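You operate a simulated robot arm through the tools that you are given. There is no shell and no other tool. Be economical: measure what you need, move in short steps, check, and stop when the job is done.

Carry out the task below with a simulated robot arm. There is one attempt and no reset: what you move stays moved.

JOB
Press the loose cork home, crate the bottle and wipe up the smear.
Fine: use the press, the small crate and the sponge; put the sponge back. Set down upright: clear bottle. What is to be rubbed or washed off counts as gone when no trace of it is left.

The check looks at the end state, three seconds after you hand in, the way a careful person would. Anything else that was tipped, shoved, dropped, spilled or broken makes it a failure.

ROBOT AND FRAMES
A 6-joint arm with a two-finger gripper, fixed in place. Base frame: the origin is at the foot of the arm, x ahead of it, y to its left, z up; the work surface is at about z = 0.84. Units: m, degrees, N and s.
With the tool pointing down near the work surface it reaches from about 0.52 to 0.8 m from the base axis. Its first joint turns from -166.0 to 166.0 degrees. Payload 1.66 kg.
Tool frame: the origin (TCP) lies between the finger pads and is the grasp point; the fingertips stand 0.016 m ahead of it; z points along the fingers, y is the line along which they close. The gripper opens to 0.111 m. The gripper's body begins 0.104 m behind the TCP.
Orientation is that of the tool frame in the base frame, as a unit quaternion [x, y, z, w]. With the fingers straight down and closing along the base's y, the tool's x points along the base's -x, its y along +y and its z along -z.

CONTROLS
- The arm moves only by the tool servo_tool. Its argument "plan" is a list of rows, each an object of numbers (a shift or turn left out is 0, a gripper value left out holds the last): "x", "y", "z": the shift along the base's x, y, z in units of 500 mm (1.0 is 500 mm); "ax", "ay", "az": the turn, a rotation vector about the base's x, y, z in units of 180 degrees (1.0 is 180 degrees); "gripper": the opening in per cent of the stroke, from 0 (shut) to 100 (fully open). In form: [{"x": .., "y": .., "z": .., "ax": .., "ay": .., "az": .., "gripper": ..}, ...]. A call has 1 to 20 rows; each row is the pose to reach, as a shift and turn from the pose commanded when the call began. A call with a number of a shift or a turn outside -1 to 1 is refused whole. Each row takes 0.2 s and may step no farther than 0.05 m and 8.6 degrees from the row before; otherwise, or with a gripper value out of range, the whole call is refused. Where a pose cannot be reached the arm comes as near as it can. A force on the tool above 90 N (or 10 N above the force at the start of the call, whichever is more), or a blocked arm, ends the call early, and 0.2 s more pass. Each finger halts on what it meets, pressing with about 32 N; the grip force reading is that of the motor and also rises with nothing between the fingers. The clock runs only during rows and for 0.2 s after the last one: add rows that repeat a pose to give the fingers time. It gives the time, the measured TCP pose, the force on the tool (base axes), the opening and the grip force at its end, in the units of the frame above (readings bear some noise), with the torque about the TCP (base axes, N m) and any sound that the robot's microphone picked up.
- Cameras (640 x 400 px; columns grow to the right, rows downward): "scene" is fixed at [0.2205, -0.4998, 1.5802]; the picture's right is [0.96, -0.27, 0.00], its down [-0.25, -0.90, -0.35] and it looks along [0.09, 0.34, -0.94] (base axes); focal length 214 px, centre (320, 200). "wrist" rides on the gripper at [0.07, 0.014, -0.143] in the tool frame; the picture's right is [-0.19, 0.98, 0.00], its down [-0.87, -0.17, -0.47] and it looks along [-0.46, -0.09, 0.88] (tool axes); focal length 230 px, centre (320, 200).
- get_image(camera): a new picture of that camera. It takes no simulated time.
- raise_lower(by): slides the trunk up (or, below 0, down) by that many m; the arm rides with it, the base frame stays. It gives what a move gives, with no picture.
- point_at(camera, pixels): there is no depth. For up to 12 entries [column, row, z] of the newest picture of that camera ("zoom" is the newest enlarged one), the place [x, y] in the base frame at which the ray of that pixel passes the height z, good to about 0.003 m. It takes no simulated time.
- enlarge(camera, box): a new picture of the part [left, top, right, bottom] of that camera's present view, enlarged. It takes no simulated time.
- finish_job(): hands the job in; it is judged then, once.

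Keep the steps short. Do not move on a guess: measure, check each grasp and each placing, and mend mistakes. In all there are 80 turns and 46 pictures (those below and enlarged ones count). Leave the gripper open and the arm clear of the work at the hand-in unless told otherwise, and finish with a single line.

The tools are called as name(argument=value, ...) on one line, values as JSON. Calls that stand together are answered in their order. servo_tool: Moves the arm, as the interface text tells. Its arguments: {"type":"object","properties":{"plan":{"type":"array","items":{"type":"object","properties":{"x":{"type":"number"},"y":{"type":"number"},"z":{"type":"number"},"ax":{"type":"number"},"ay":{"type":"number"},"az":{"type":"number"},"gripper":{"type":"number"}}}}},"required":["plan"]} The other tools are called the same way: raise_lower (by) slides the trunk up or down; get_image (camera) takes a picture; point_at (camera, pixels) gives the place at which the rays of pixels pass given heights; enlarge (camera, box) takes an enlarged picture of a part of a camera's view; finish_job () hands the job in.

At the start:

```text
t: 0.0
tool_pos: [0.1541, -0.3739, 1.3039]
tool_rot: [0.0, 1.0, 0.0, 0.001]
force: [0.2, -0.4, 0.3]
wrist_torque: [0.01, -0.01, 0.03]
opening: 0.1109
finger_force: 0.0
trunk travel left (down, up): [-0.275, 0.315]
```

scene: 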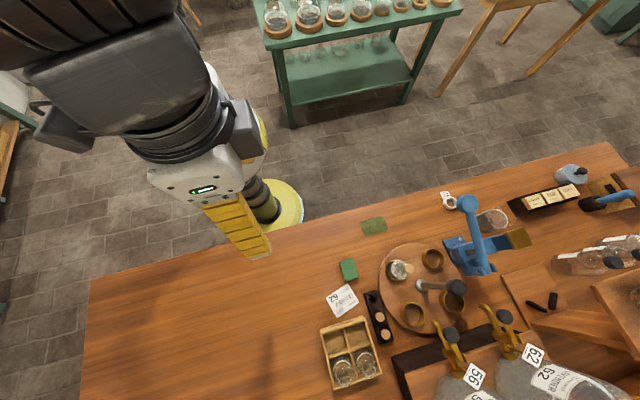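
wrist: 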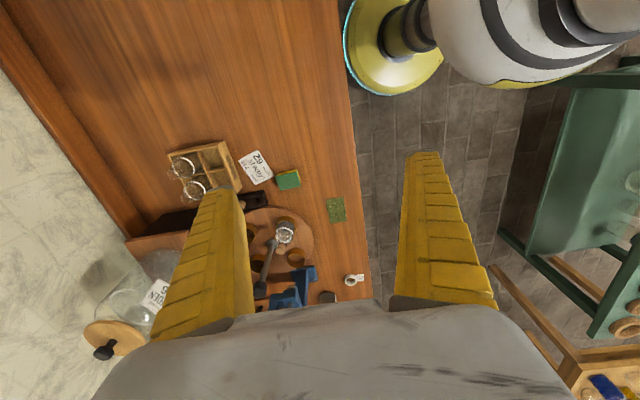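

I see a turntable with a bottle, a blue press, a crate, a green sponge and a green patch. I'll enlarge these areas to identify them.

enlarge(camera="scene", box=[310, 180, 470, 280])

enlarge(camera="scene", box=[310, 270, 500, 400])

enlarge(camera="scene", box=[430, 160, 640, 300])

```text
4.00 times, centred on (390, 230) of scene
```

zoom: 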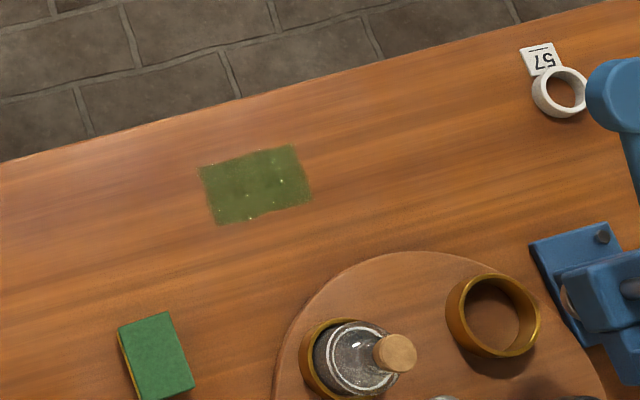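

```text
3.08 times, centred on (405, 335) of scene
```

zoom: 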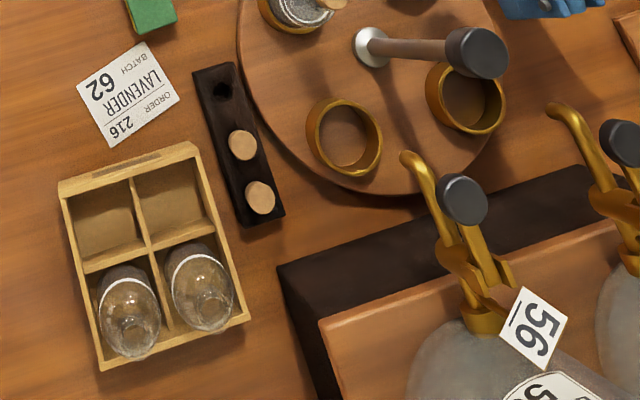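

```text
2.86 times, centred on (535, 230) of scene
```

zoom: 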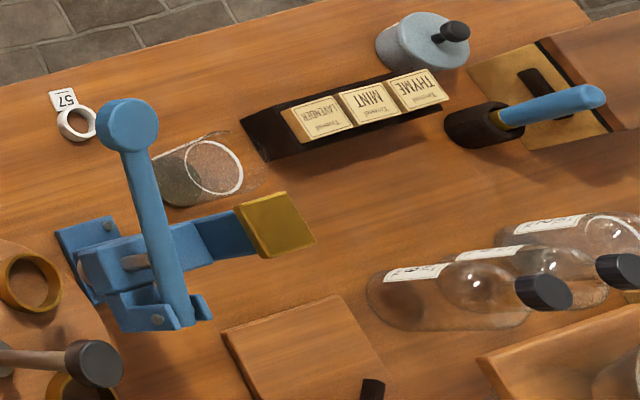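

I'll convert the main landmarks to base coordinates.

point_at(camera="scene", pixels=[[349, 270, 0.86], [374, 226, 0.84], [398, 270, 0.86], [420, 288, 0.85], [432, 260, 0.86], [452, 303, 0.86], [414, 316, 0.86], [470, 260, 0.86], [520, 238, 0.9], [469, 203, 1.0], [336, 342, 0.86], [348, 371, 0.86]])

point_at(camera="scene", pixels=[[361, 222, 0.84], [385, 217, 0.84], [388, 231, 0.84], [364, 236, 0.84], [320, 331, 0.88], [368, 316, 0.88], [382, 371, 0.88], [332, 390, 0.88], [342, 263, 0.865], [353, 260, 0.865], [358, 278, 0.865], [346, 281, 0.865]])

```text
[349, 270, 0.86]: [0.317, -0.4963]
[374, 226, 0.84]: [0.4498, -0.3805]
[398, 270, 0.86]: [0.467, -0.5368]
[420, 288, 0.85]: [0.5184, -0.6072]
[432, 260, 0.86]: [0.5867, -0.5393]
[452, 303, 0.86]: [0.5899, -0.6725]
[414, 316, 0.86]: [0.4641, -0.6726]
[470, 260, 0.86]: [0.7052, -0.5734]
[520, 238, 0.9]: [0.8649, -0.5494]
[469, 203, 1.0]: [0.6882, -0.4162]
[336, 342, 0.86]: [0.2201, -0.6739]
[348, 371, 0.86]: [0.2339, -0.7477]
```

```text
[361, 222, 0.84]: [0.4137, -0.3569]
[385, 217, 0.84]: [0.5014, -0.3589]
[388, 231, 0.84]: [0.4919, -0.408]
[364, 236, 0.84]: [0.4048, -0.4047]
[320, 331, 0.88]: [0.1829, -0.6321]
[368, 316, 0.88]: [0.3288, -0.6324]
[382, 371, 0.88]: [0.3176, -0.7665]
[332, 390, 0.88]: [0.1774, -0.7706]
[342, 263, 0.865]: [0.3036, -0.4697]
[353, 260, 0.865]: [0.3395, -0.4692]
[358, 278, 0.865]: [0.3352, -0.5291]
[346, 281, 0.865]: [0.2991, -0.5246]
```

Turntable centre is near (0.527, -0.605), with the press to its right. I'll move high and toward +x so the wrist camera can see the press up close.

servo_tool(plan=[{"x": 0.09}, {"x": 0.18}, {"x": 0.27, "y": -0.02}, {"x": 0.36, "y": -0.04}, {"x": 0.45, "y": -0.06}, {"x": 0.5, "y": -0.08}])

get_image(camera="wrist")

get_image(camera="scene")

```text
t: 1.4
tool_pos: [0.4063, -0.4134, 1.3039]
tool_rot: [0.0, 1.0, 0.0, -0.001]
force: [0.7, 0.5, 0.8]
wrist_torque: [-0.01, 0.02, -0.03]
opening: 0.1108
finger_force: 0.0
trunk travel left (down, up): [-0.275, 0.315]
```

```text
40 pictures are left
```

wrist: 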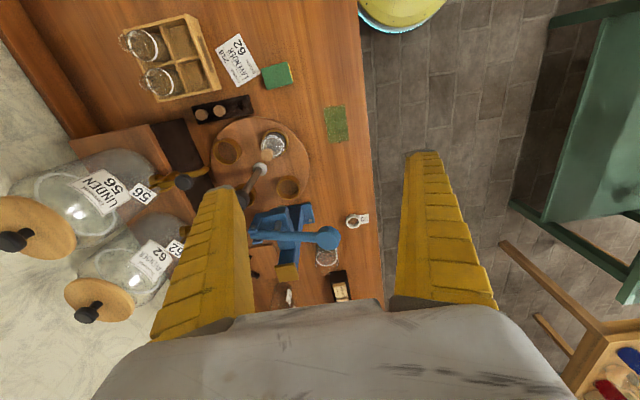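

```text
39 pictures are left
```

scene: 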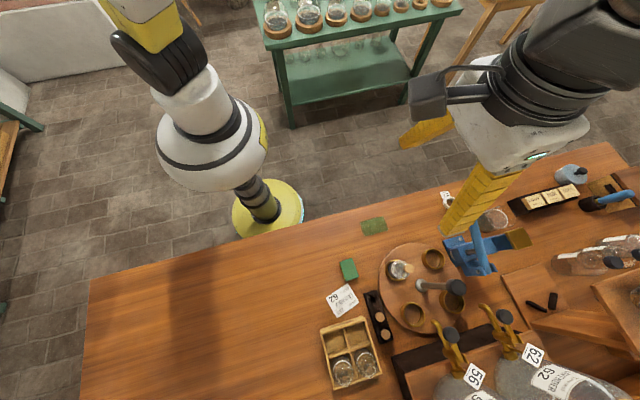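

enlarge(camera="wrist", box=[200, 100, 380, 310])

enlarge(camera="scene", box=[370, 220, 540, 330])

```text
1.90 times, centred on (290, 205) of wrist
```

zoom: 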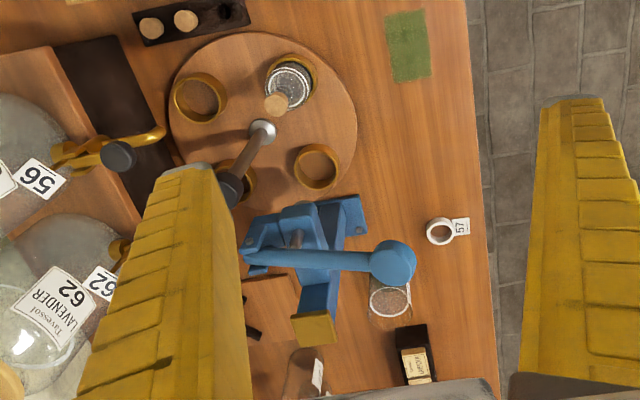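

```text
3.64 times, centred on (455, 275) of scene
```

zoom: 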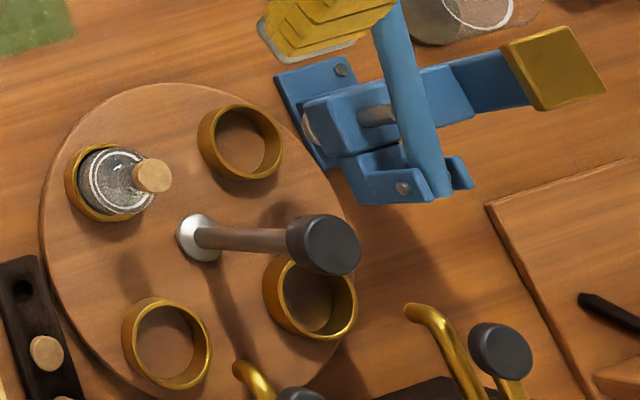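

The yellow plate may be the top of a tall column, but I can't tell from above. I'll tilt the tool to look sideways along +x, staying above everything.

servo_tool(plan=[{"ay": -0.045, "z": -0.06, "y": -0.02}, {"ay": -0.09, "z": -0.12, "y": -0.05}, {"ay": -0.135, "z": -0.18, "y": -0.08}, {"ay": -0.18, "z": -0.24, "y": -0.1}, {"ay": -0.225, "z": -0.3, "y": -0.12}, {"ay": -0.26, "z": -0.33, "y": -0.14}])

get_image(camera="wrist")

```text
t: 2.8
tool_pos: [0.4063, -0.4847, 1.1395]
tool_rot: [-0.001, 0.917, 0.0, 0.398]
force: [0.0, -0.3, 0.5]
wrist_torque: [0.02, 0.0, -0.02]
opening: 0.1109
finger_force: 0.0
trunk travel left (down, up): [-0.275, 0.315]
```

```text
36 pictures are left
```

wrist: 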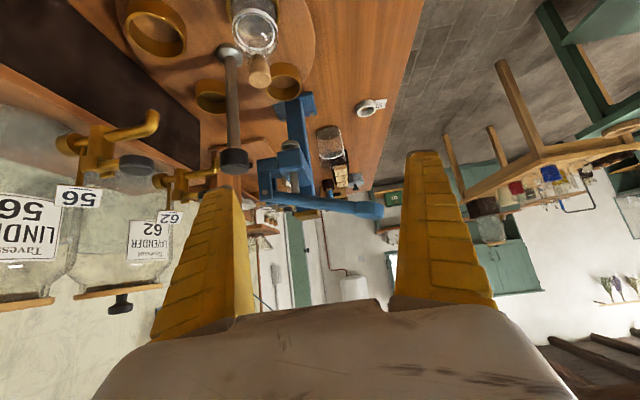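

enlarge(camera="wrist", box=[200, 0, 420, 240])

```text
1.67 times, centred on (310, 120) of wrist
```

zoom: 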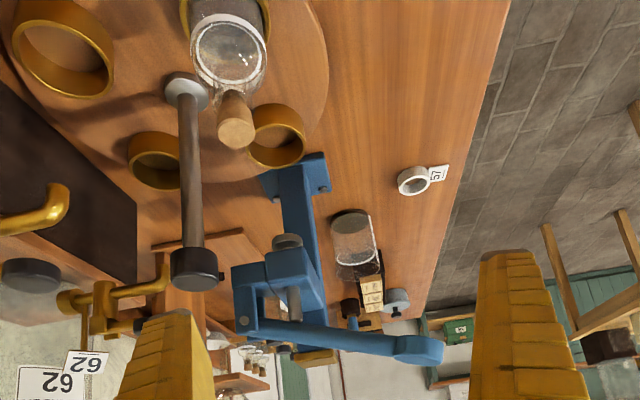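

The press has a plunger (grey disc) on its -x side, overhanging the turntable, driven by a lever with its knob toward +y. I'll now work out where the plunger sits at different heights.

point_at(camera="scene", pixels=[[454.6, 256, 0.94], [454.6, 256, 0.97], [454.6, 256, 1.0], [469, 203, 1.05], [483, 272, 1.0], [522, 238, 1.0], [522, 238, 1.05], [411, 268, 0.96], [411, 268, 0.98], [454, 288, 1.02], [447, 241, 0.85], [460, 267, 0.85]])

point_at(camera="wrist", pixels=[[298, 144, 0.94], [298, 144, 0.97], [298, 144, 1.0], [281, 94, 0.94], [281, 94, 0.96], [281, 94, 0.98], [235, 160, 1.0], [235, 160, 1.02], [234, 168, 1.04], [371, 210, 1.04], [371, 210, 1.06], [371, 210, 1.0]])

```text
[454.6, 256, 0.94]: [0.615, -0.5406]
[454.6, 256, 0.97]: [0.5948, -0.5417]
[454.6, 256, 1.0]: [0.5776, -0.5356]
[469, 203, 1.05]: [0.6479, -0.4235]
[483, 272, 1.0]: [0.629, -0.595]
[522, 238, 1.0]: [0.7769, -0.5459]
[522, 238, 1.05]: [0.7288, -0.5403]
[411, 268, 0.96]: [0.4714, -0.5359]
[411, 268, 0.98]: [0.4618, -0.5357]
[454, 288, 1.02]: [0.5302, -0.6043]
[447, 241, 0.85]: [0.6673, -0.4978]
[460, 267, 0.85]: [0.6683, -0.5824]
```

```text
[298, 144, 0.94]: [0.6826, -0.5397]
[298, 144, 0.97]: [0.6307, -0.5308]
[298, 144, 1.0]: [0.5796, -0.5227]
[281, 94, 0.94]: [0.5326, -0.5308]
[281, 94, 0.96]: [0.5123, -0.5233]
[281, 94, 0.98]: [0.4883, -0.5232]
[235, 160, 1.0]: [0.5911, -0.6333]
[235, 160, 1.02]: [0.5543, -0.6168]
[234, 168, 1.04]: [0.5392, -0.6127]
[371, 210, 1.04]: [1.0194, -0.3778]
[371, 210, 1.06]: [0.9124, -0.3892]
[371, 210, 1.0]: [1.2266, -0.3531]
```

The plunger disc is at about (0.578, -0.53, 1.0), directly over one turntable cup. So turning the table 90° clockwise by its centre knob brings the bottle under it. I'll straighten the tool and move above the knob at (0.528, -0.605), with the fingers partly closed.

servo_tool(plan=[{"ay": 0.045, "z": 0.04, "gripper": 65}, {"ay": 0.09, "x": 0.05, "y": -0.05, "z": 0.04}, {"ay": 0.135, "x": 0.1, "y": -0.1, "z": 0.04}, {"ay": 0.18, "x": 0.15, "y": -0.15, "z": 0.04}, {"ay": 0.225, "x": 0.2, "y": -0.2, "z": 0.04}, {"ay": 0.26, "x": 0.243, "y": -0.24, "z": 0.04}, {"ay": 0.26, "x": 0.243, "y": -0.24, "z": 0.04}])

get_image(camera="wrist")

```text
t: 4.4
tool_pos: [0.5261, -0.6053, 1.1592]
tool_rot: [0.0, 1.0, -0.001, 0.0]
force: [0.1, -1.2, 0.3]
wrist_torque: [-0.04, 0.0, -0.01]
opening: 0.0737
finger_force: 0.9
trunk travel left (down, up): [-0.275, 0.315]
```

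```text
34 pictures are left
```

wrist: 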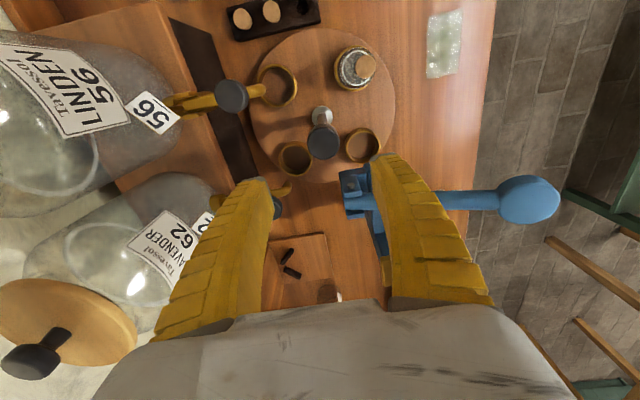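

point_at(camera="wrist", pixels=[[323, 140, 1.0], [323, 140, 1.02], [323, 140, 1.04], [530, 198, 1.04], [530, 198, 1.07], [530, 198, 1.1], [365, 67, 0.97], [365, 67, 0.99], [365, 67, 1.01], [350, 188, 1.0], [350, 188, 1.04]])

point_at(camera="scene", pixels=[[454, 288, 1.0], [454, 288, 1.04], [469, 203, 1.04], [469, 203, 1.07], [469, 203, 1.1], [411, 268, 0.97], [411, 268, 0.99], [411, 268, 1.01]])

enlarge(camera="wrist", box=[230, 20, 430, 260])

```text
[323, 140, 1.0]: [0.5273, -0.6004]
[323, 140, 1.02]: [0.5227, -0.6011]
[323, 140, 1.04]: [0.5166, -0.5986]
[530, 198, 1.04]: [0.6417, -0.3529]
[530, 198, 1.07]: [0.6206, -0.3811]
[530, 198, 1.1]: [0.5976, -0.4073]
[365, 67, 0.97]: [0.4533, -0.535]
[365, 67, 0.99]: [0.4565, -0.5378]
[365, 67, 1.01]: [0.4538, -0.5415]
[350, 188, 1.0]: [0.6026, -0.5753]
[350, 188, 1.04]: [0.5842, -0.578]
```

```text
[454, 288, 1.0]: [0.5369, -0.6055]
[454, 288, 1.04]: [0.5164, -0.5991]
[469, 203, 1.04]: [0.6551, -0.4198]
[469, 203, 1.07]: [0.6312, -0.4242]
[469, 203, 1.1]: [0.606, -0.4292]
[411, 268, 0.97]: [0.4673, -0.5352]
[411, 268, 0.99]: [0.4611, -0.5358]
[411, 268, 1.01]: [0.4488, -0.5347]
```

```text
1.67 times, centred on (330, 140) of wrist
```

zoom: 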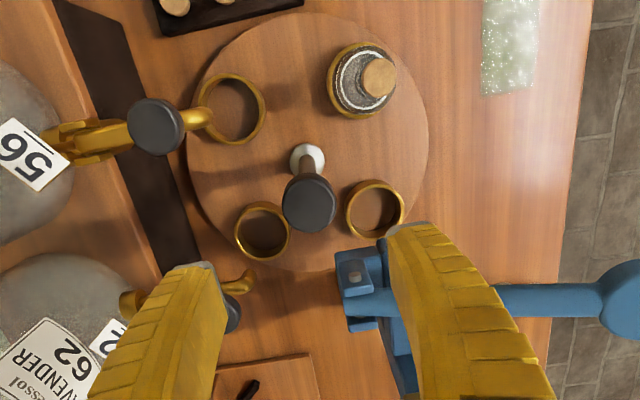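

The knob centre is about (0.526, -0.603), with its top near 1.02 and a diameter of about 0.034. I'll turn the gripper +45° so it stays clear of the press fork, narrow it to about 0.055, and descend around the knob.

servo_tool(plan=[{"az": 0.045, "gripper": 50}, {"az": 0.09}, {"az": 0.135}, {"az": 0.18}, {"az": 0.225}, {"az": 0.25}, {"az": 0.25, "z": -0.08}, {"az": 0.25, "z": -0.16}, {"az": 0.25, "z": -0.22}, {"az": 0.25, "z": -0.26}, {"az": 0.25, "z": -0.285}])

get_image(camera="wrist")

```text
t: 6.8
tool_pos: [0.5235, -0.605, 1.0144]
tool_rot: [-0.383, 0.924, 0.0, 0.001]
force: [0.6, 1.0, 0.2]
wrist_torque: [0.0, 0.0, 0.01]
opening: 0.0576
finger_force: 1.5
trunk travel left (down, up): [-0.275, 0.315]
```

```text
32 pictures are left
```

wrist: 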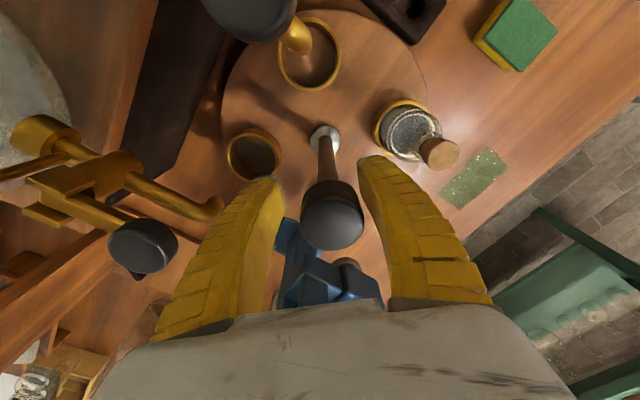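

The knob top is nearer 1.04 and centred at about (0.517, -0.599), which fits both cameras. I'll correct the position and close on it.

servo_tool(plan=[{"x": -0.013, "y": 0.012, "z": 0.012}, {"x": -0.013, "y": 0.012, "z": 0.012, "gripper": 30}, {"x": -0.013, "y": 0.012, "z": 0.012, "gripper": 15}, {"x": -0.013, "y": 0.012, "z": 0.012, "gripper": 15}])

get_image(camera="wrist")

```text
t: 7.8
tool_pos: [0.52, -0.5999, 1.0188]
tool_rot: [-0.383, 0.924, 0.001, 0.001]
force: [-2.8, 4.6, -27.1]
wrist_torque: [-0.15, 0.13, 0.02]
opening: 0.0199
finger_force: 34.0
trunk travel left (down, up): [-0.275, 0.315]
```

```text
31 pictures are left
```

wrist: 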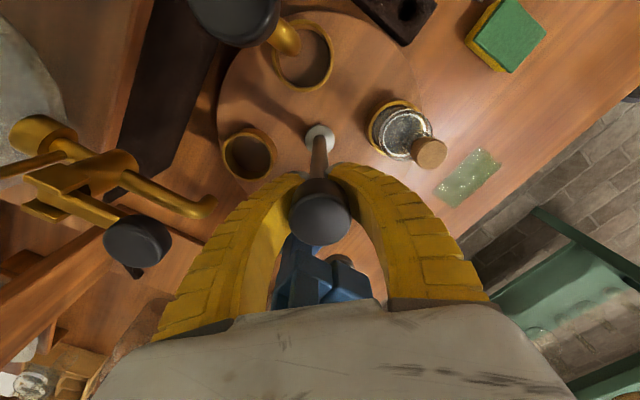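

The fingers slid onto the taper below the knob and now pull on it (-27 N in z). I'll open, go up 12 mm and grip again.

servo_tool(plan=[{"gripper": 50}, {"gripper": 50}, {"z": 0.028}, {"z": 0.028, "gripper": 25}, {"z": 0.028, "gripper": 20}, {"z": 0.028, "gripper": 20}])

get_image(camera="wrist")

```text
t: 9.2
tool_pos: [0.5199, -0.6, 1.0358]
tool_rot: [-0.382, 0.924, 0.0, 0.0]
force: [10.1, -10.5, 2.6]
wrist_torque: [-0.09, -0.08, 0.02]
opening: 0.0311
finger_force: 33.9
trunk travel left (down, up): [-0.275, 0.315]
```

```text
30 pictures are left
```

wrist: 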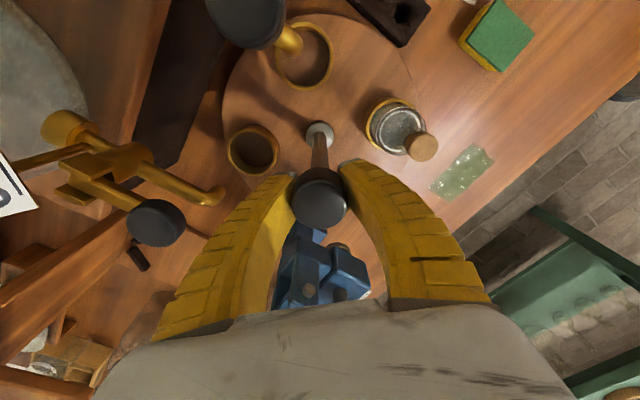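

The grip is firm on the 31 mm knob. I'll test a small -9° turn.

servo_tool(plan=[{"x": 0.003, "y": -0.003}, {"x": 0.003, "y": -0.003, "az": -0.025}, {"x": 0.003, "y": -0.003, "az": -0.05}, {"x": 0.003, "y": -0.003, "az": -0.05}])

get_image(camera="wrist")

```text
t: 10.2
tool_pos: [0.5196, -0.5997, 1.0357]
tool_rot: [-0.309, 0.951, 0.001, 0.0]
force: [-9.5, 8.8, -11.7]
wrist_torque: [-0.02, 0.11, 0.03]
opening: 0.031
finger_force: 34.1
trunk travel left (down, up): [-0.275, 0.315]
```

```text
29 pictures are left
```

wrist: 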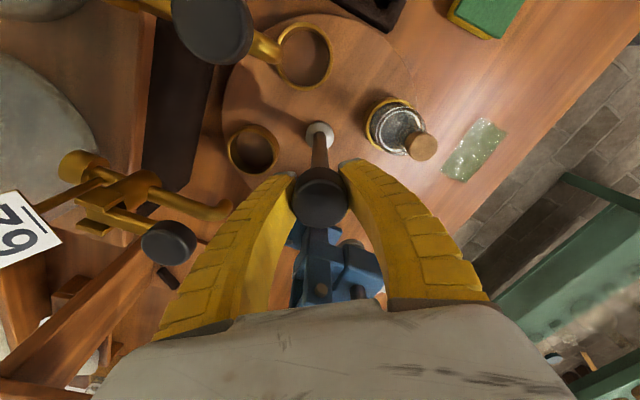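

The turntable turns with the knob: the bottle stayed fixed in the wrist view while the background rotated. I'll continue slowly to about -81° in total.

servo_tool(plan=[{"x": -0.0015, "y": 0.0015, "az": -0.02}, {"x": -0.0015, "y": 0.0015, "az": -0.045}, {"x": -0.0015, "y": 0.0015, "az": -0.07}, {"x": -0.0015, "y": 0.0015, "az": -0.095}, {"x": -0.0015, "y": 0.0015, "az": -0.12}, {"x": -0.0015, "y": 0.0015, "az": -0.145}, {"x": -0.0015, "y": 0.0015, "az": -0.17}, {"x": -0.0015, "y": 0.0015, "az": -0.195}, {"x": -0.0015, "y": 0.0015, "az": -0.22}, {"x": -0.0015, "y": 0.0015, "az": -0.245}, {"x": -0.0015, "y": 0.0015, "az": -0.27}, {"x": -0.0015, "y": 0.0015, "az": -0.295}, {"x": -0.0015, "y": 0.0015, "az": -0.32}, {"x": -0.0015, "y": 0.0015, "az": -0.345}, {"x": -0.0015, "y": 0.0015, "az": -0.37}, {"x": -0.0015, "y": 0.0015, "az": -0.39}, {"x": -0.0015, "y": 0.0015, "az": -0.4}])

get_image(camera="wrist")

enlarge(camera="scene", box=[370, 220, 540, 330])

```text
t: 13.8
tool_pos: [0.5207, -0.6005, 1.0355]
tool_rot: [0.31, 0.951, 0.001, 0.0]
force: [-6.4, -0.4, -10.1]
wrist_torque: [-0.09, -0.1, -0.02]
opening: 0.0298
finger_force: 33.5
trunk travel left (down, up): [-0.275, 0.315]
```

```text
28 pictures are left
```

wrist: 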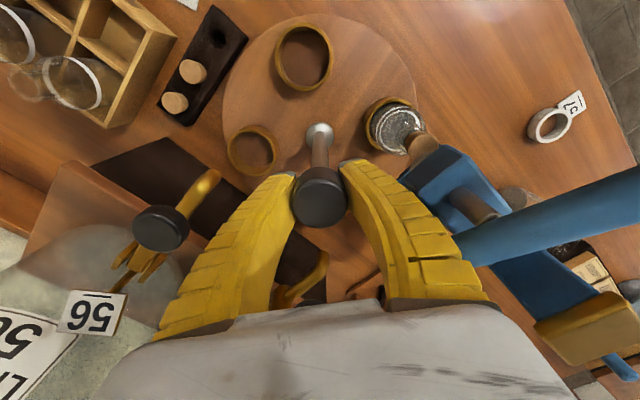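

```text
3.64 times, centred on (455, 275) of scene
```

zoom: 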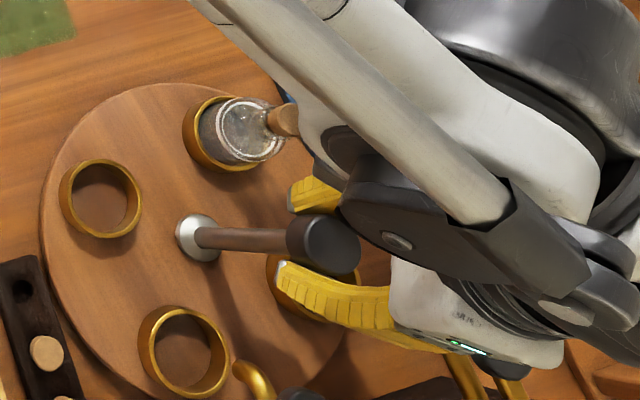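

The turntable has moved -81°. I'll add the last 9° to match the original cup position and then check alignment with the plunger.

servo_tool(plan=[{"x": -0.002, "az": -0.02}, {"x": -0.002, "az": -0.035}, {"x": -0.002, "az": -0.05}, {"x": -0.002, "az": -0.05}])

enlarge(camera="wrist", box=[300, 60, 500, 220])

enlarge(camera="scene", box=[370, 220, 540, 330])

```text
t: 14.8
tool_pos: [0.5198, -0.6004, 1.0354]
tool_rot: [0.383, 0.924, 0.0, 0.0]
force: [11.4, -6.3, -1.4]
wrist_torque: [-0.19, -0.23, 0.0]
opening: 0.0297
finger_force: 34.1
trunk travel left (down, up): [-0.275, 0.315]
```

```text
2.50 times, centred on (400, 140) of wrist
```

zoom: 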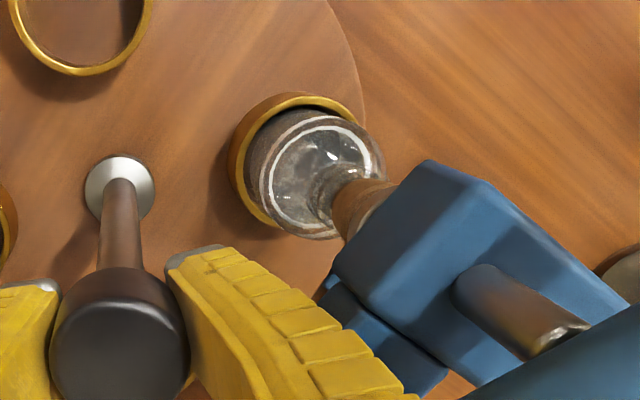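

```text
3.64 times, centred on (455, 275) of scene
```

zoom: 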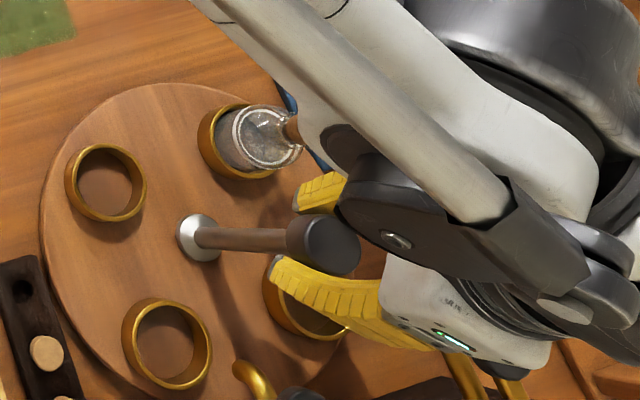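

The cup is back at the original angular position, and the bottle axis lines up with the plunger rod. I'll release gently and rise straight up.

servo_tool(plan=[{"gripper": 42}, {"gripper": 42}, {"z": 0.06}, {"z": 0.14}, {"z": 0.22}, {"z": 0.28}])

get_image(camera="wrist")

```text
t: 16.2
tool_pos: [0.5198, -0.5991, 1.1793]
tool_rot: [0.383, 0.924, -0.001, 0.001]
force: [-0.5, 0.8, 1.3]
wrist_torque: [0.0, -0.03, 0.0]
opening: 0.0489
finger_force: 1.9
trunk travel left (down, up): [-0.275, 0.315]
```

```text
24 pictures are left
```

wrist: 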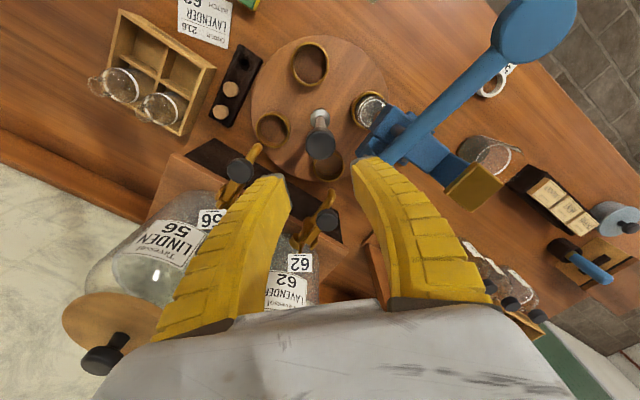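

I'll locate the lever knob by combining this view with the scene view.

point_at(camera="wrist", pixels=[[538, 30, 1.08], [538, 30, 1.1], [538, 30, 1.12], [538, 30, 1.14], [500, 60, 1.1], [390, 150, 1.04], [484, 185, 1.1], [484, 185, 1.06]])

point_at(camera="scene", pixels=[[469, 203, 1.08], [469, 203, 1.1], [469, 203, 1.12], [469, 203, 1.14]])

```text
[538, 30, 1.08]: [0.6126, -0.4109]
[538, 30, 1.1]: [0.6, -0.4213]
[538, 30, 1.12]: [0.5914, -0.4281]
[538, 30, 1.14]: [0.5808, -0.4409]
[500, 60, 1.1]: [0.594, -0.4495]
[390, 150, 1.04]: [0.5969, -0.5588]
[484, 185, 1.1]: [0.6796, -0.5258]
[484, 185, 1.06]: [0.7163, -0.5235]
```

```text
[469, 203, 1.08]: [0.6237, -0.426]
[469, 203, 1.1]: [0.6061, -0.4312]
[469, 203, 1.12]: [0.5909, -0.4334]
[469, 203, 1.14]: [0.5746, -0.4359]
```

The views agree on the lever knob at about (0.591, -0.431, 1.12). I'll close the fingers and move above it at a safe height.

servo_tool(plan=[{"z": 0.06, "gripper": 0}, {"z": 0.06, "x": 0.04, "y": 0.08}, {"z": 0.06, "x": 0.08, "y": 0.16}, {"z": 0.06, "x": 0.11, "y": 0.24}, {"z": 0.06, "x": 0.142, "y": 0.31}, {"z": 0.06, "x": 0.142, "y": 0.338}, {"z": 0.06, "x": 0.142, "y": 0.338}])

get_image(camera="wrist")

enlarge(camera="scene", box=[400, 170, 540, 290])

```text
t: 17.8
tool_pos: [0.5895, -0.4271, 1.2067]
tool_rot: [0.383, 0.924, 0.001, 0.002]
force: [0.0, 0.6, 0.0]
wrist_torque: [-0.05, 0.0, 0.03]
opening: 0.0
finger_force: 28.7
trunk travel left (down, up): [-0.275, 0.315]
```

```text
23 pictures are left
```

wrist: 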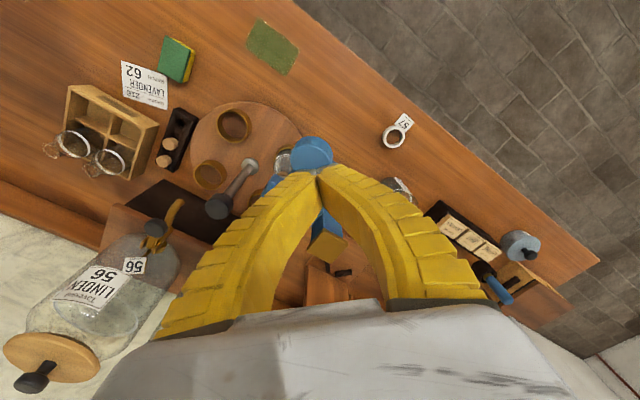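

```text
3.33 times, centred on (470, 230) of scene
```

zoom: 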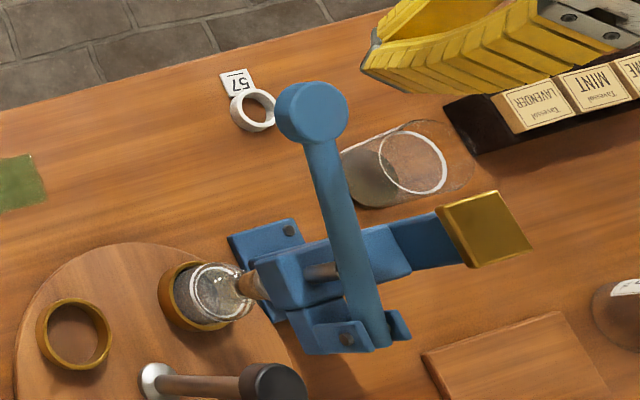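

The bottle is under the plunger and the knob is under the fingertips, offset about 5 mm toward -x and -y. I'll descend to contact.

servo_tool(plan=[{"x": -0.007, "y": -0.006, "z": -0.05}, {"x": -0.007, "y": -0.006, "z": -0.09}, {"x": -0.007, "y": -0.004, "z": -0.11}, {"x": -0.007, "y": -0.002, "z": -0.125}, {"x": -0.007, "y": 0, "z": -0.14}, {"x": -0.007, "y": 0.003, "z": -0.155}])

```text
t: 19.2
tool_pos: [0.586, -0.4273, 1.1296]
tool_rot: [0.383, 0.924, 0.0, 0.001]
force: [0.7, -0.5, 1.2]
wrist_torque: [0.02, 0.03, 0.01]
opening: 0.0
finger_force: 28.1
trunk travel left (down, up): [-0.275, 0.315]
```

The tip is at z 1.114 with no force yet. I'll check where it is relative to the knob.

enlarge(camera="wrist", box=[230, 90, 410, 250])

```text
2.50 times, centred on (320, 170) of wrist
```

zoom: 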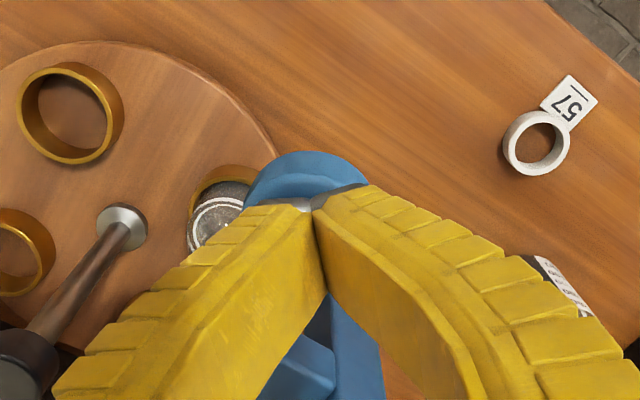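

The tips are centred over the knob. I'll press on, following the lever's arc.

servo_tool(plan=[{"z": -0.012, "y": 0.003}, {"z": -0.024, "y": 0.006}, {"z": -0.036, "y": 0.009}, {"z": -0.048, "y": 0.012}, {"z": -0.06, "y": 0.015}])

```text
t: 20.4
tool_pos: [0.5882, -0.4199, 1.1]
tool_rot: [0.383, 0.924, 0.0, 0.001]
force: [0.6, 0.0, 0.8]
wrist_torque: [-0.02, 0.0, -0.01]
opening: 0.0001
finger_force: 28.5
trunk travel left (down, up): [-0.275, 0.315]
```

get_image(camera="wrist")

enlarge(camera="scene", box=[400, 170, 540, 290])

```text
20 pictures are left
```

wrist: 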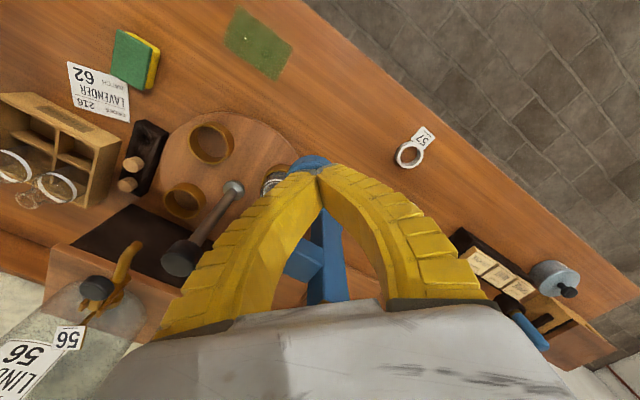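

```text
3.33 times, centred on (470, 230) of scene
```

zoom: 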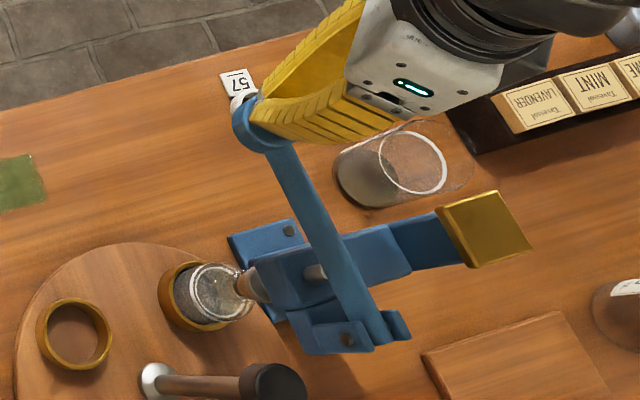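

The lever is moving down freely, and the plunger rod top is sinking. I'll continue until resistance.

servo_tool(plan=[{"z": -0.012, "y": 0.002}, {"z": -0.024, "y": 0.004}, {"z": -0.036, "y": 0.006}, {"z": -0.048, "y": 0.007}, {"z": -0.06, "y": 0.008}, {"z": -0.07, "y": 0.008}])

```text
t: 21.8
tool_pos: [0.5844, -0.4161, 1.0645]
tool_rot: [0.383, 0.924, 0.001, -0.001]
force: [1.8, -9.7, 31.7]
wrist_torque: [-0.33, -0.22, -0.04]
opening: 0.0119
finger_force: 23.5
trunk travel left (down, up): [-0.275, 0.315]
```

Resistance has begun (32 N), so the plunger is on the cork. I'll keep pressing in small steps.

servo_tool(plan=[{"z": -0.01}, {"z": -0.02}, {"z": -0.03}, {"z": -0.04}])

get_image(camera="wrist")

```text
t: 22.8
tool_pos: [0.5838, -0.4146, 1.0478]
tool_rot: [0.383, 0.924, -0.002, 0.002]
force: [-2.4, -5.2, 49.9]
wrist_torque: [-0.56, -0.37, -0.09]
opening: 0.015
finger_force: 18.3
trunk travel left (down, up): [-0.275, 0.315]
```

```text
18 pictures are left
```

wrist: 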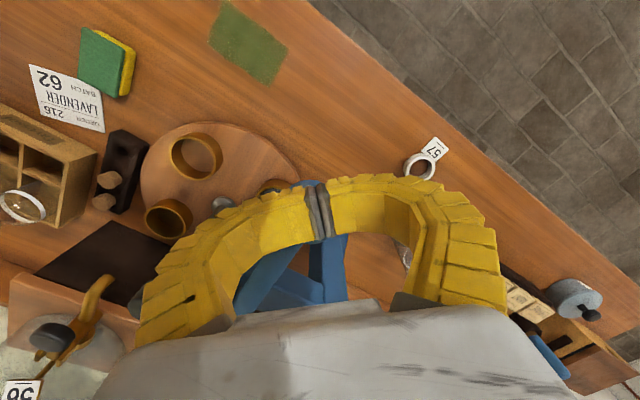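

The fingers flex, but force is rising and the lever is still moving. I'll press a bit more.

servo_tool(plan=[{"z": -0.01}, {"z": -0.02}, {"z": -0.03}, {"z": -0.04}, {"z": -0.04}])

enlarge(camera="scene", box=[400, 170, 540, 290])

```text
t: 23.7
tool_pos: [0.5828, -0.4156, 1.0369]
tool_rot: [0.383, 0.924, -0.003, 0.005]
force: [-3.7, -0.4, 77.2]
wrist_torque: [-1.3, -0.19, 0.01]
opening: 0.0143
finger_force: 16.1
trunk travel left (down, up): [-0.275, 0.315]
stopped in row 4: the force on the tool passed its limit at 93 N (the readings are from after the stop); the commanded pose is now the measured one
```

```text
3.33 times, centred on (470, 230) of scene
```

zoom: 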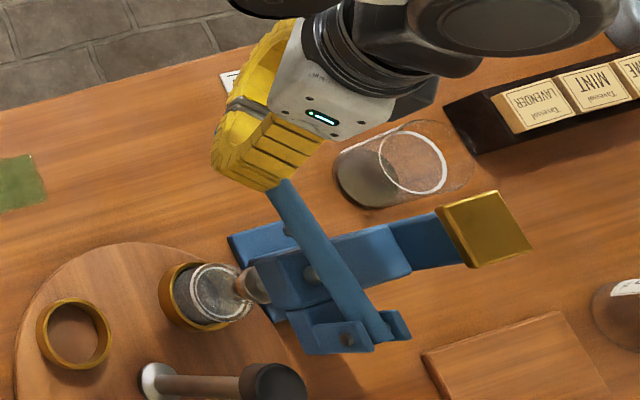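

Force passed 93 N, so it has bottomed out. The plunger disc now sits on the bottle mouth with no cork showing. I'll raise slowly and look.

servo_tool(plan=[{"z": 0.03}, {"z": 0.07}, {"z": 0.12}, {"z": 0.18}, {"z": 0.24}, {"z": 0.3}, {"z": 0.34}])

enlarge(camera="scene", box=[400, 170, 540, 290])

```text
t: 25.3
tool_pos: [0.5888, -0.4193, 1.2022]
tool_rot: [0.383, 0.924, -0.002, 0.001]
force: [0.0, 0.7, 0.3]
wrist_torque: [-0.01, 0.02, 0.04]
opening: 0.0
finger_force: 28.7
trunk travel left (down, up): [-0.275, 0.315]
```

```text
3.33 times, centred on (470, 230) of scene
```

zoom: 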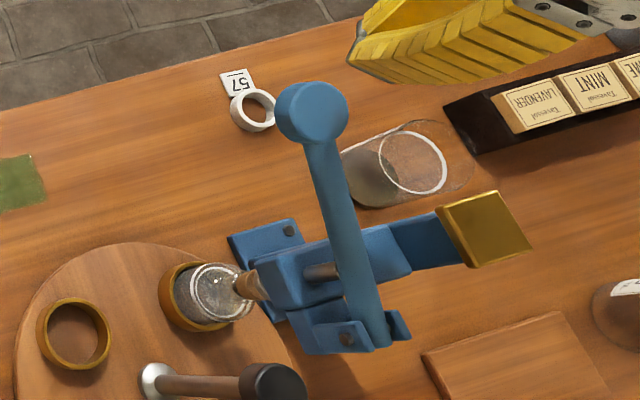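

The lever has sprung back up. I'll return above the turntable knob, re-grip it, and turn the table back +90°, checking the cork on the way.

servo_tool(plan=[{"x": -0.03, "y": -0.07, "gripper": 44}, {"x": -0.07, "y": -0.15}, {"x": -0.1, "y": -0.23}, {"x": -0.13, "y": -0.31}, {"x": -0.138, "y": -0.36}, {"x": -0.138, "y": -0.36, "z": -0.08}, {"x": -0.138, "y": -0.36, "z": -0.16}, {"x": -0.138, "y": -0.36, "z": -0.24}, {"x": -0.138, "y": -0.36, "z": -0.3}, {"x": -0.138, "y": -0.36, "z": -0.333}, {"x": -0.138, "y": -0.36, "z": -0.333, "gripper": 22}, {"x": -0.138, "y": -0.36, "z": -0.333, "gripper": 20}, {"x": -0.138, "y": -0.36, "z": -0.333, "gripper": 20}])

```text
t: 28.1
tool_pos: [0.5161, -0.5966, 1.033]
tool_rot: [0.383, 0.924, -0.001, 0.001]
force: [-5.5, -2.4, -8.8]
wrist_torque: [0.24, 0.3, -0.02]
opening: 0.0319
finger_force: 33.7
trunk travel left (down, up): [-0.275, 0.315]
```

Gripped at 31.9 mm. I'll rotate back +90° slowly.

servo_tool(plan=[{"z": 0.003, "az": 0.025}, {"z": 0.003, "az": 0.05}, {"z": 0.003, "az": 0.075}, {"z": 0.003, "az": 0.1}, {"z": 0.003, "az": 0.125}, {"z": 0.003, "az": 0.15}, {"z": 0.003, "az": 0.175}, {"z": 0.003, "az": 0.2}, {"z": 0.003, "az": 0.225}, {"z": 0.003, "az": 0.25}, {"z": 0.003, "az": 0.275}, {"z": 0.003, "az": 0.3}, {"z": 0.003, "az": 0.325}, {"z": 0.003, "az": 0.35}, {"z": 0.003, "az": 0.375}, {"z": 0.003, "az": 0.4}, {"z": 0.003, "az": 0.425}, {"z": 0.003, "az": 0.45}, {"z": 0.003, "az": 0.475}, {"z": 0.003, "az": 0.5}])

servo_tool(plan=[{"gripper": 46}, {"gripper": 46}, {"z": 0.06}, {"z": 0.14}, {"z": 0.22}, {"z": 0.28}])

enlarge(camera="scene", box=[310, 240, 480, 350])

get_image(camera="wrist")

```text
t: 32.3
tool_pos: [0.519, -0.601, 1.0336]
tool_rot: [-0.384, 0.924, 0.001, 0.002]
force: [-0.3, -24.7, -4.8]
wrist_torque: [-0.4, 0.16, -0.12]
opening: 0.0295
finger_force: 33.8
trunk travel left (down, up): [-0.275, 0.315]
```

```text
t: 33.7
tool_pos: [0.5201, -0.5964, 1.177]
tool_rot: [-0.383, 0.924, 0.0, 0.001]
force: [0.1, 1.0, 0.3]
wrist_torque: [0.01, -0.03, -0.03]
opening: 0.0532
finger_force: 1.2
trunk travel left (down, up): [-0.275, 0.315]
```

```text
3.64 times, centred on (395, 295) of scene
```

zoom: 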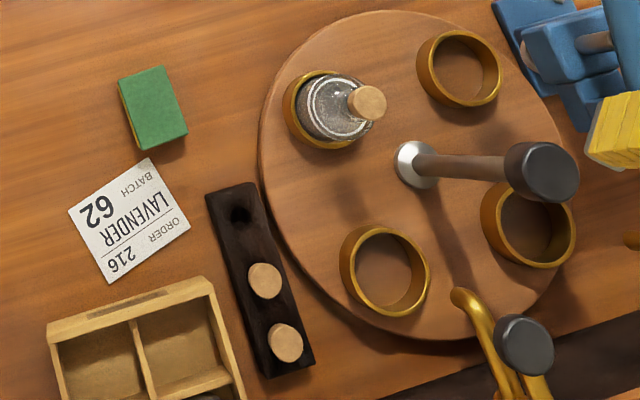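

```text
14 pictures are left
```

wrist: 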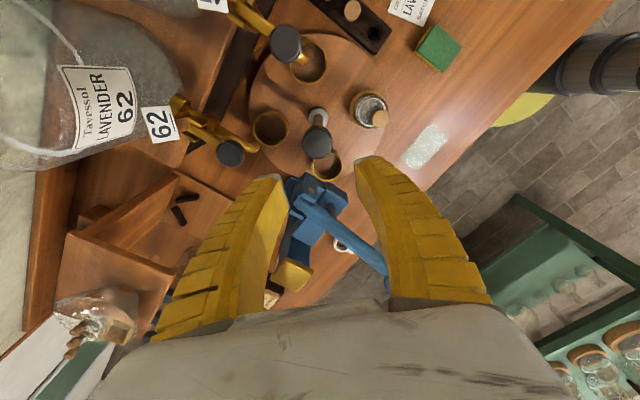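

The cork has gone down a little. I'll zoom in to check that it is fully home.

enlarge(camera="scene", box=[385, 255, 425, 280])

enlarge(camera="wrist", box=[330, 80, 410, 140])

```text
16.00 times, centred on (405, 268) of scene
```

zoom: 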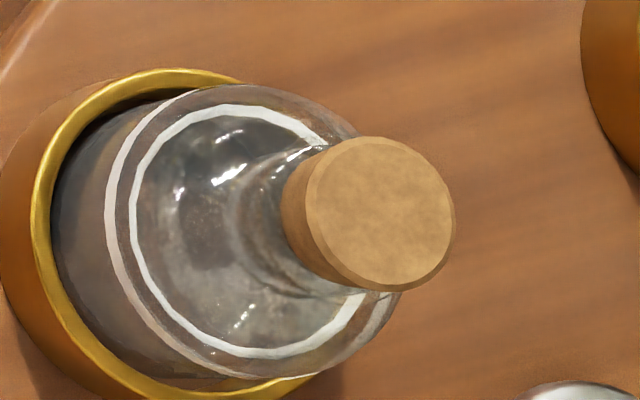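

```text
6.67 times, centred on (370, 110) of wrist
```

zoom: 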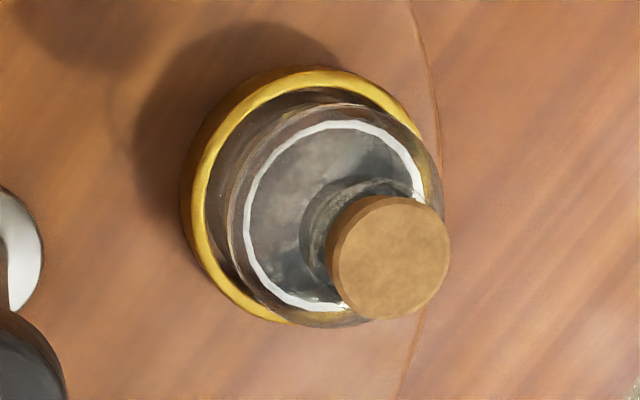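

About 10 mm of cork still shows, which may just be its head. I want a true side view: straighten the tool, back off toward -x, then tilt.

servo_tool(plan=[{"az": -0.045, "x": -0.05, "y": 0.02, "gripper": 100}, {"az": -0.09, "x": -0.11, "y": 0.04}, {"az": -0.135, "x": -0.18, "y": 0.07}, {"az": -0.18, "x": -0.25, "y": 0.1}, {"az": -0.225, "x": -0.31, "y": 0.12}, {"az": -0.25, "x": -0.37, "y": 0.132}])

servo_tool(plan=[{"ay": -0.045, "z": -0.05}, {"ay": -0.09, "z": -0.12}, {"ay": -0.135, "z": -0.19}, {"ay": -0.18, "z": -0.26}, {"ay": -0.225, "z": -0.32}, {"ay": -0.26, "z": -0.38}, {"ay": -0.26, "z": -0.4}])

enlarge(camera="wrist", box=[220, 100, 420, 260])

```text
t: 35.1
tool_pos: [0.3313, -0.5295, 1.1755]
tool_rot: [0.001, 1.0, -0.001, 0.001]
force: [-0.5, 0.8, 0.1]
wrist_torque: [-0.06, -0.02, 0.0]
opening: 0.111
finger_force: 0.1
trunk travel left (down, up): [-0.275, 0.315]
```

```text
t: 36.7
tool_pos: [0.3323, -0.5334, 0.9778]
tool_rot: [0.0, 0.917, -0.001, 0.4]
force: [-0.1, 0.0, 0.8]
wrist_torque: [-0.02, 0.02, -0.03]
opening: 0.111
finger_force: 0.1
trunk travel left (down, up): [-0.275, 0.315]
```

```text
2.50 times, centred on (320, 180) of wrist
```

zoom: 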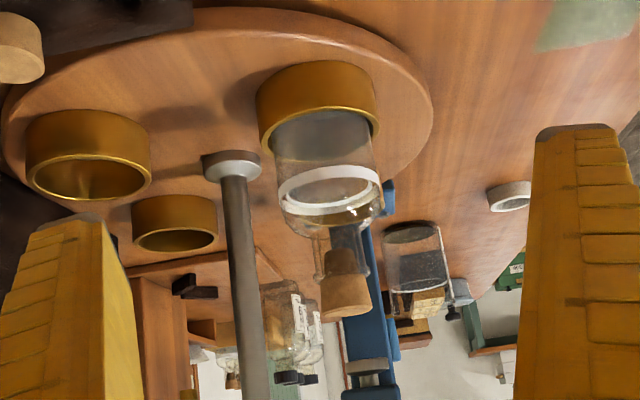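

enlarge(camera="wrist", box=[300, 160, 350, 205])

```text
8.89 times, centred on (325, 182) of wrist
```

zoom: 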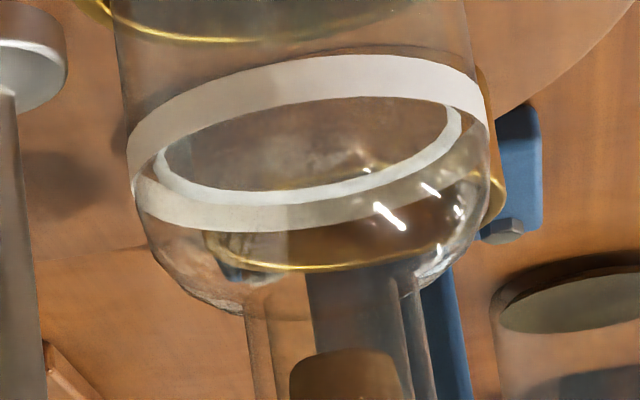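

enlarge(camera="wrist", box=[300, 188, 360, 232])

```text
9.09 times, centred on (330, 210) of wrist
```

zoom: 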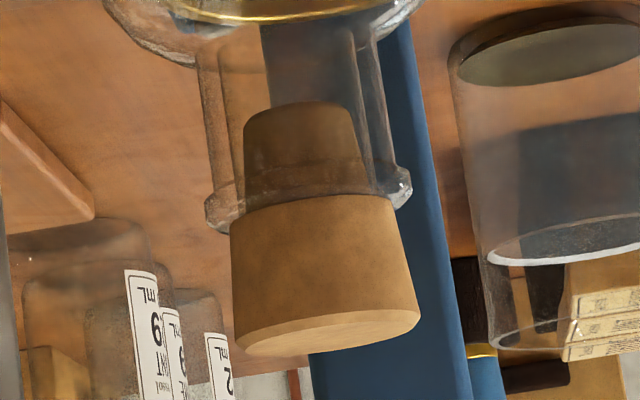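

The cork is seated in the neck, but a tapered part still stands out and I can't be sure it is fully home. A second, stiffer press will settle it. I'll straighten up and go back to the knob.

servo_tool(plan=[{"ay": 0.045, "z": 0.06}, {"ay": 0.09, "z": 0.14}, {"ay": 0.135, "z": 0.22}, {"ay": 0.18, "z": 0.3}, {"ay": 0.225, "z": 0.36}, {"ay": 0.26, "z": 0.4}])

servo_tool(plan=[{"az": 0.045, "x": 0.05, "y": -0.02, "gripper": 46}, {"az": 0.09, "x": 0.11, "y": -0.04}, {"az": 0.135, "x": 0.18, "y": -0.07}, {"az": 0.18, "x": 0.25, "y": -0.1}, {"az": 0.225, "x": 0.31, "y": -0.12}, {"az": 0.25, "x": 0.374, "y": -0.134}, {"az": 0.25, "x": 0.374, "y": -0.134}])

```text
t: 38.1
tool_pos: [0.3323, -0.5316, 1.1769]
tool_rot: [-0.001, 1.0, 0.0, 0.001]
force: [0.4, 0.1, 0.4]
wrist_torque: [-0.01, 0.03, 0.0]
opening: 0.1107
finger_force: 0.0
trunk travel left (down, up): [-0.275, 0.315]
```

```text
t: 39.7
tool_pos: [0.5199, -0.5998, 1.176]
tool_rot: [-0.384, 0.923, 0.001, 0.003]
force: [0.8, 1.3, 0.2]
wrist_torque: [-0.03, -0.02, 0.01]
opening: 0.0531
finger_force: 1.6
trunk travel left (down, up): [-0.275, 0.315]
```

I'm over the knob. I'll descend, grip, and turn -90° again.

servo_tool(plan=[{"z": -0.08}, {"z": -0.16}, {"z": -0.24}, {"z": -0.281}, {"z": -0.281, "gripper": 22}, {"z": -0.281, "gripper": 20}, {"z": -0.281, "gripper": 20}])

servo_tool(plan=[{"az": -0.025}, {"az": -0.05}, {"az": -0.075}, {"az": -0.1}, {"az": -0.125}, {"az": -0.15}, {"az": -0.175}, {"az": -0.2}, {"az": -0.225}, {"az": -0.25}, {"az": -0.275}, {"az": -0.3}, {"az": -0.325}, {"az": -0.35}, {"az": -0.375}, {"az": -0.4}, {"az": -0.425}, {"az": -0.45}, {"az": -0.475}, {"az": -0.5}])

servo_tool(plan=[{"gripper": 42}, {"gripper": 42}, {"z": 0.06}, {"z": 0.14}, {"z": 0.22}, {"z": 0.3}, {"z": 0.4}, {"z": 0.5}])

enlarge(camera="wrist", box=[200, 0, 600, 250])

```text
t: 41.3
tool_pos: [0.5211, -0.5996, 1.0338]
tool_rot: [-0.383, 0.924, 0.0, 0.002]
force: [9.4, -7.0, -3.3]
wrist_torque: [-0.03, 0.03, 0.02]
opening: 0.0302
finger_force: 34.5
trunk travel left (down, up): [-0.275, 0.315]
```

```text
t: 45.5
tool_pos: [0.5197, -0.6003, 1.0344]
tool_rot: [0.383, 0.924, 0.0, 0.002]
force: [-1.3, -3.2, -7.1]
wrist_torque: [-0.05, -0.03, 0.01]
opening: 0.0285
finger_force: 33.9
trunk travel left (down, up): [-0.275, 0.315]
```

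```text
t: 47.3
tool_pos: [0.5205, -0.5973, 1.2868]
tool_rot: [0.383, 0.924, -0.001, 0.002]
force: [0.1, -0.3, 0.4]
wrist_torque: [0.0, -0.03, 0.02]
opening: 0.0488
finger_force: 1.7
trunk travel left (down, up): [-0.275, 0.315]
```

```text
1.60 times, centred on (400, 125) of wrist
```

zoom: 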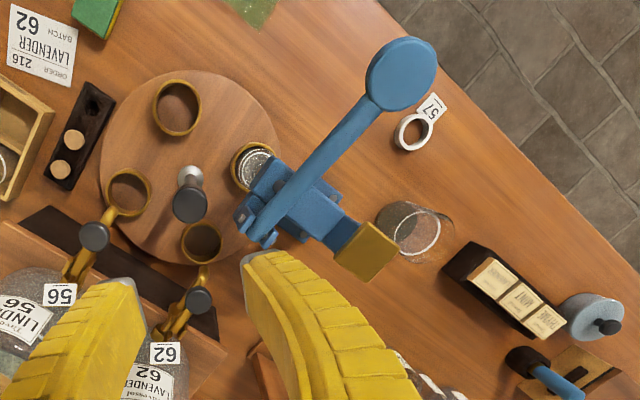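

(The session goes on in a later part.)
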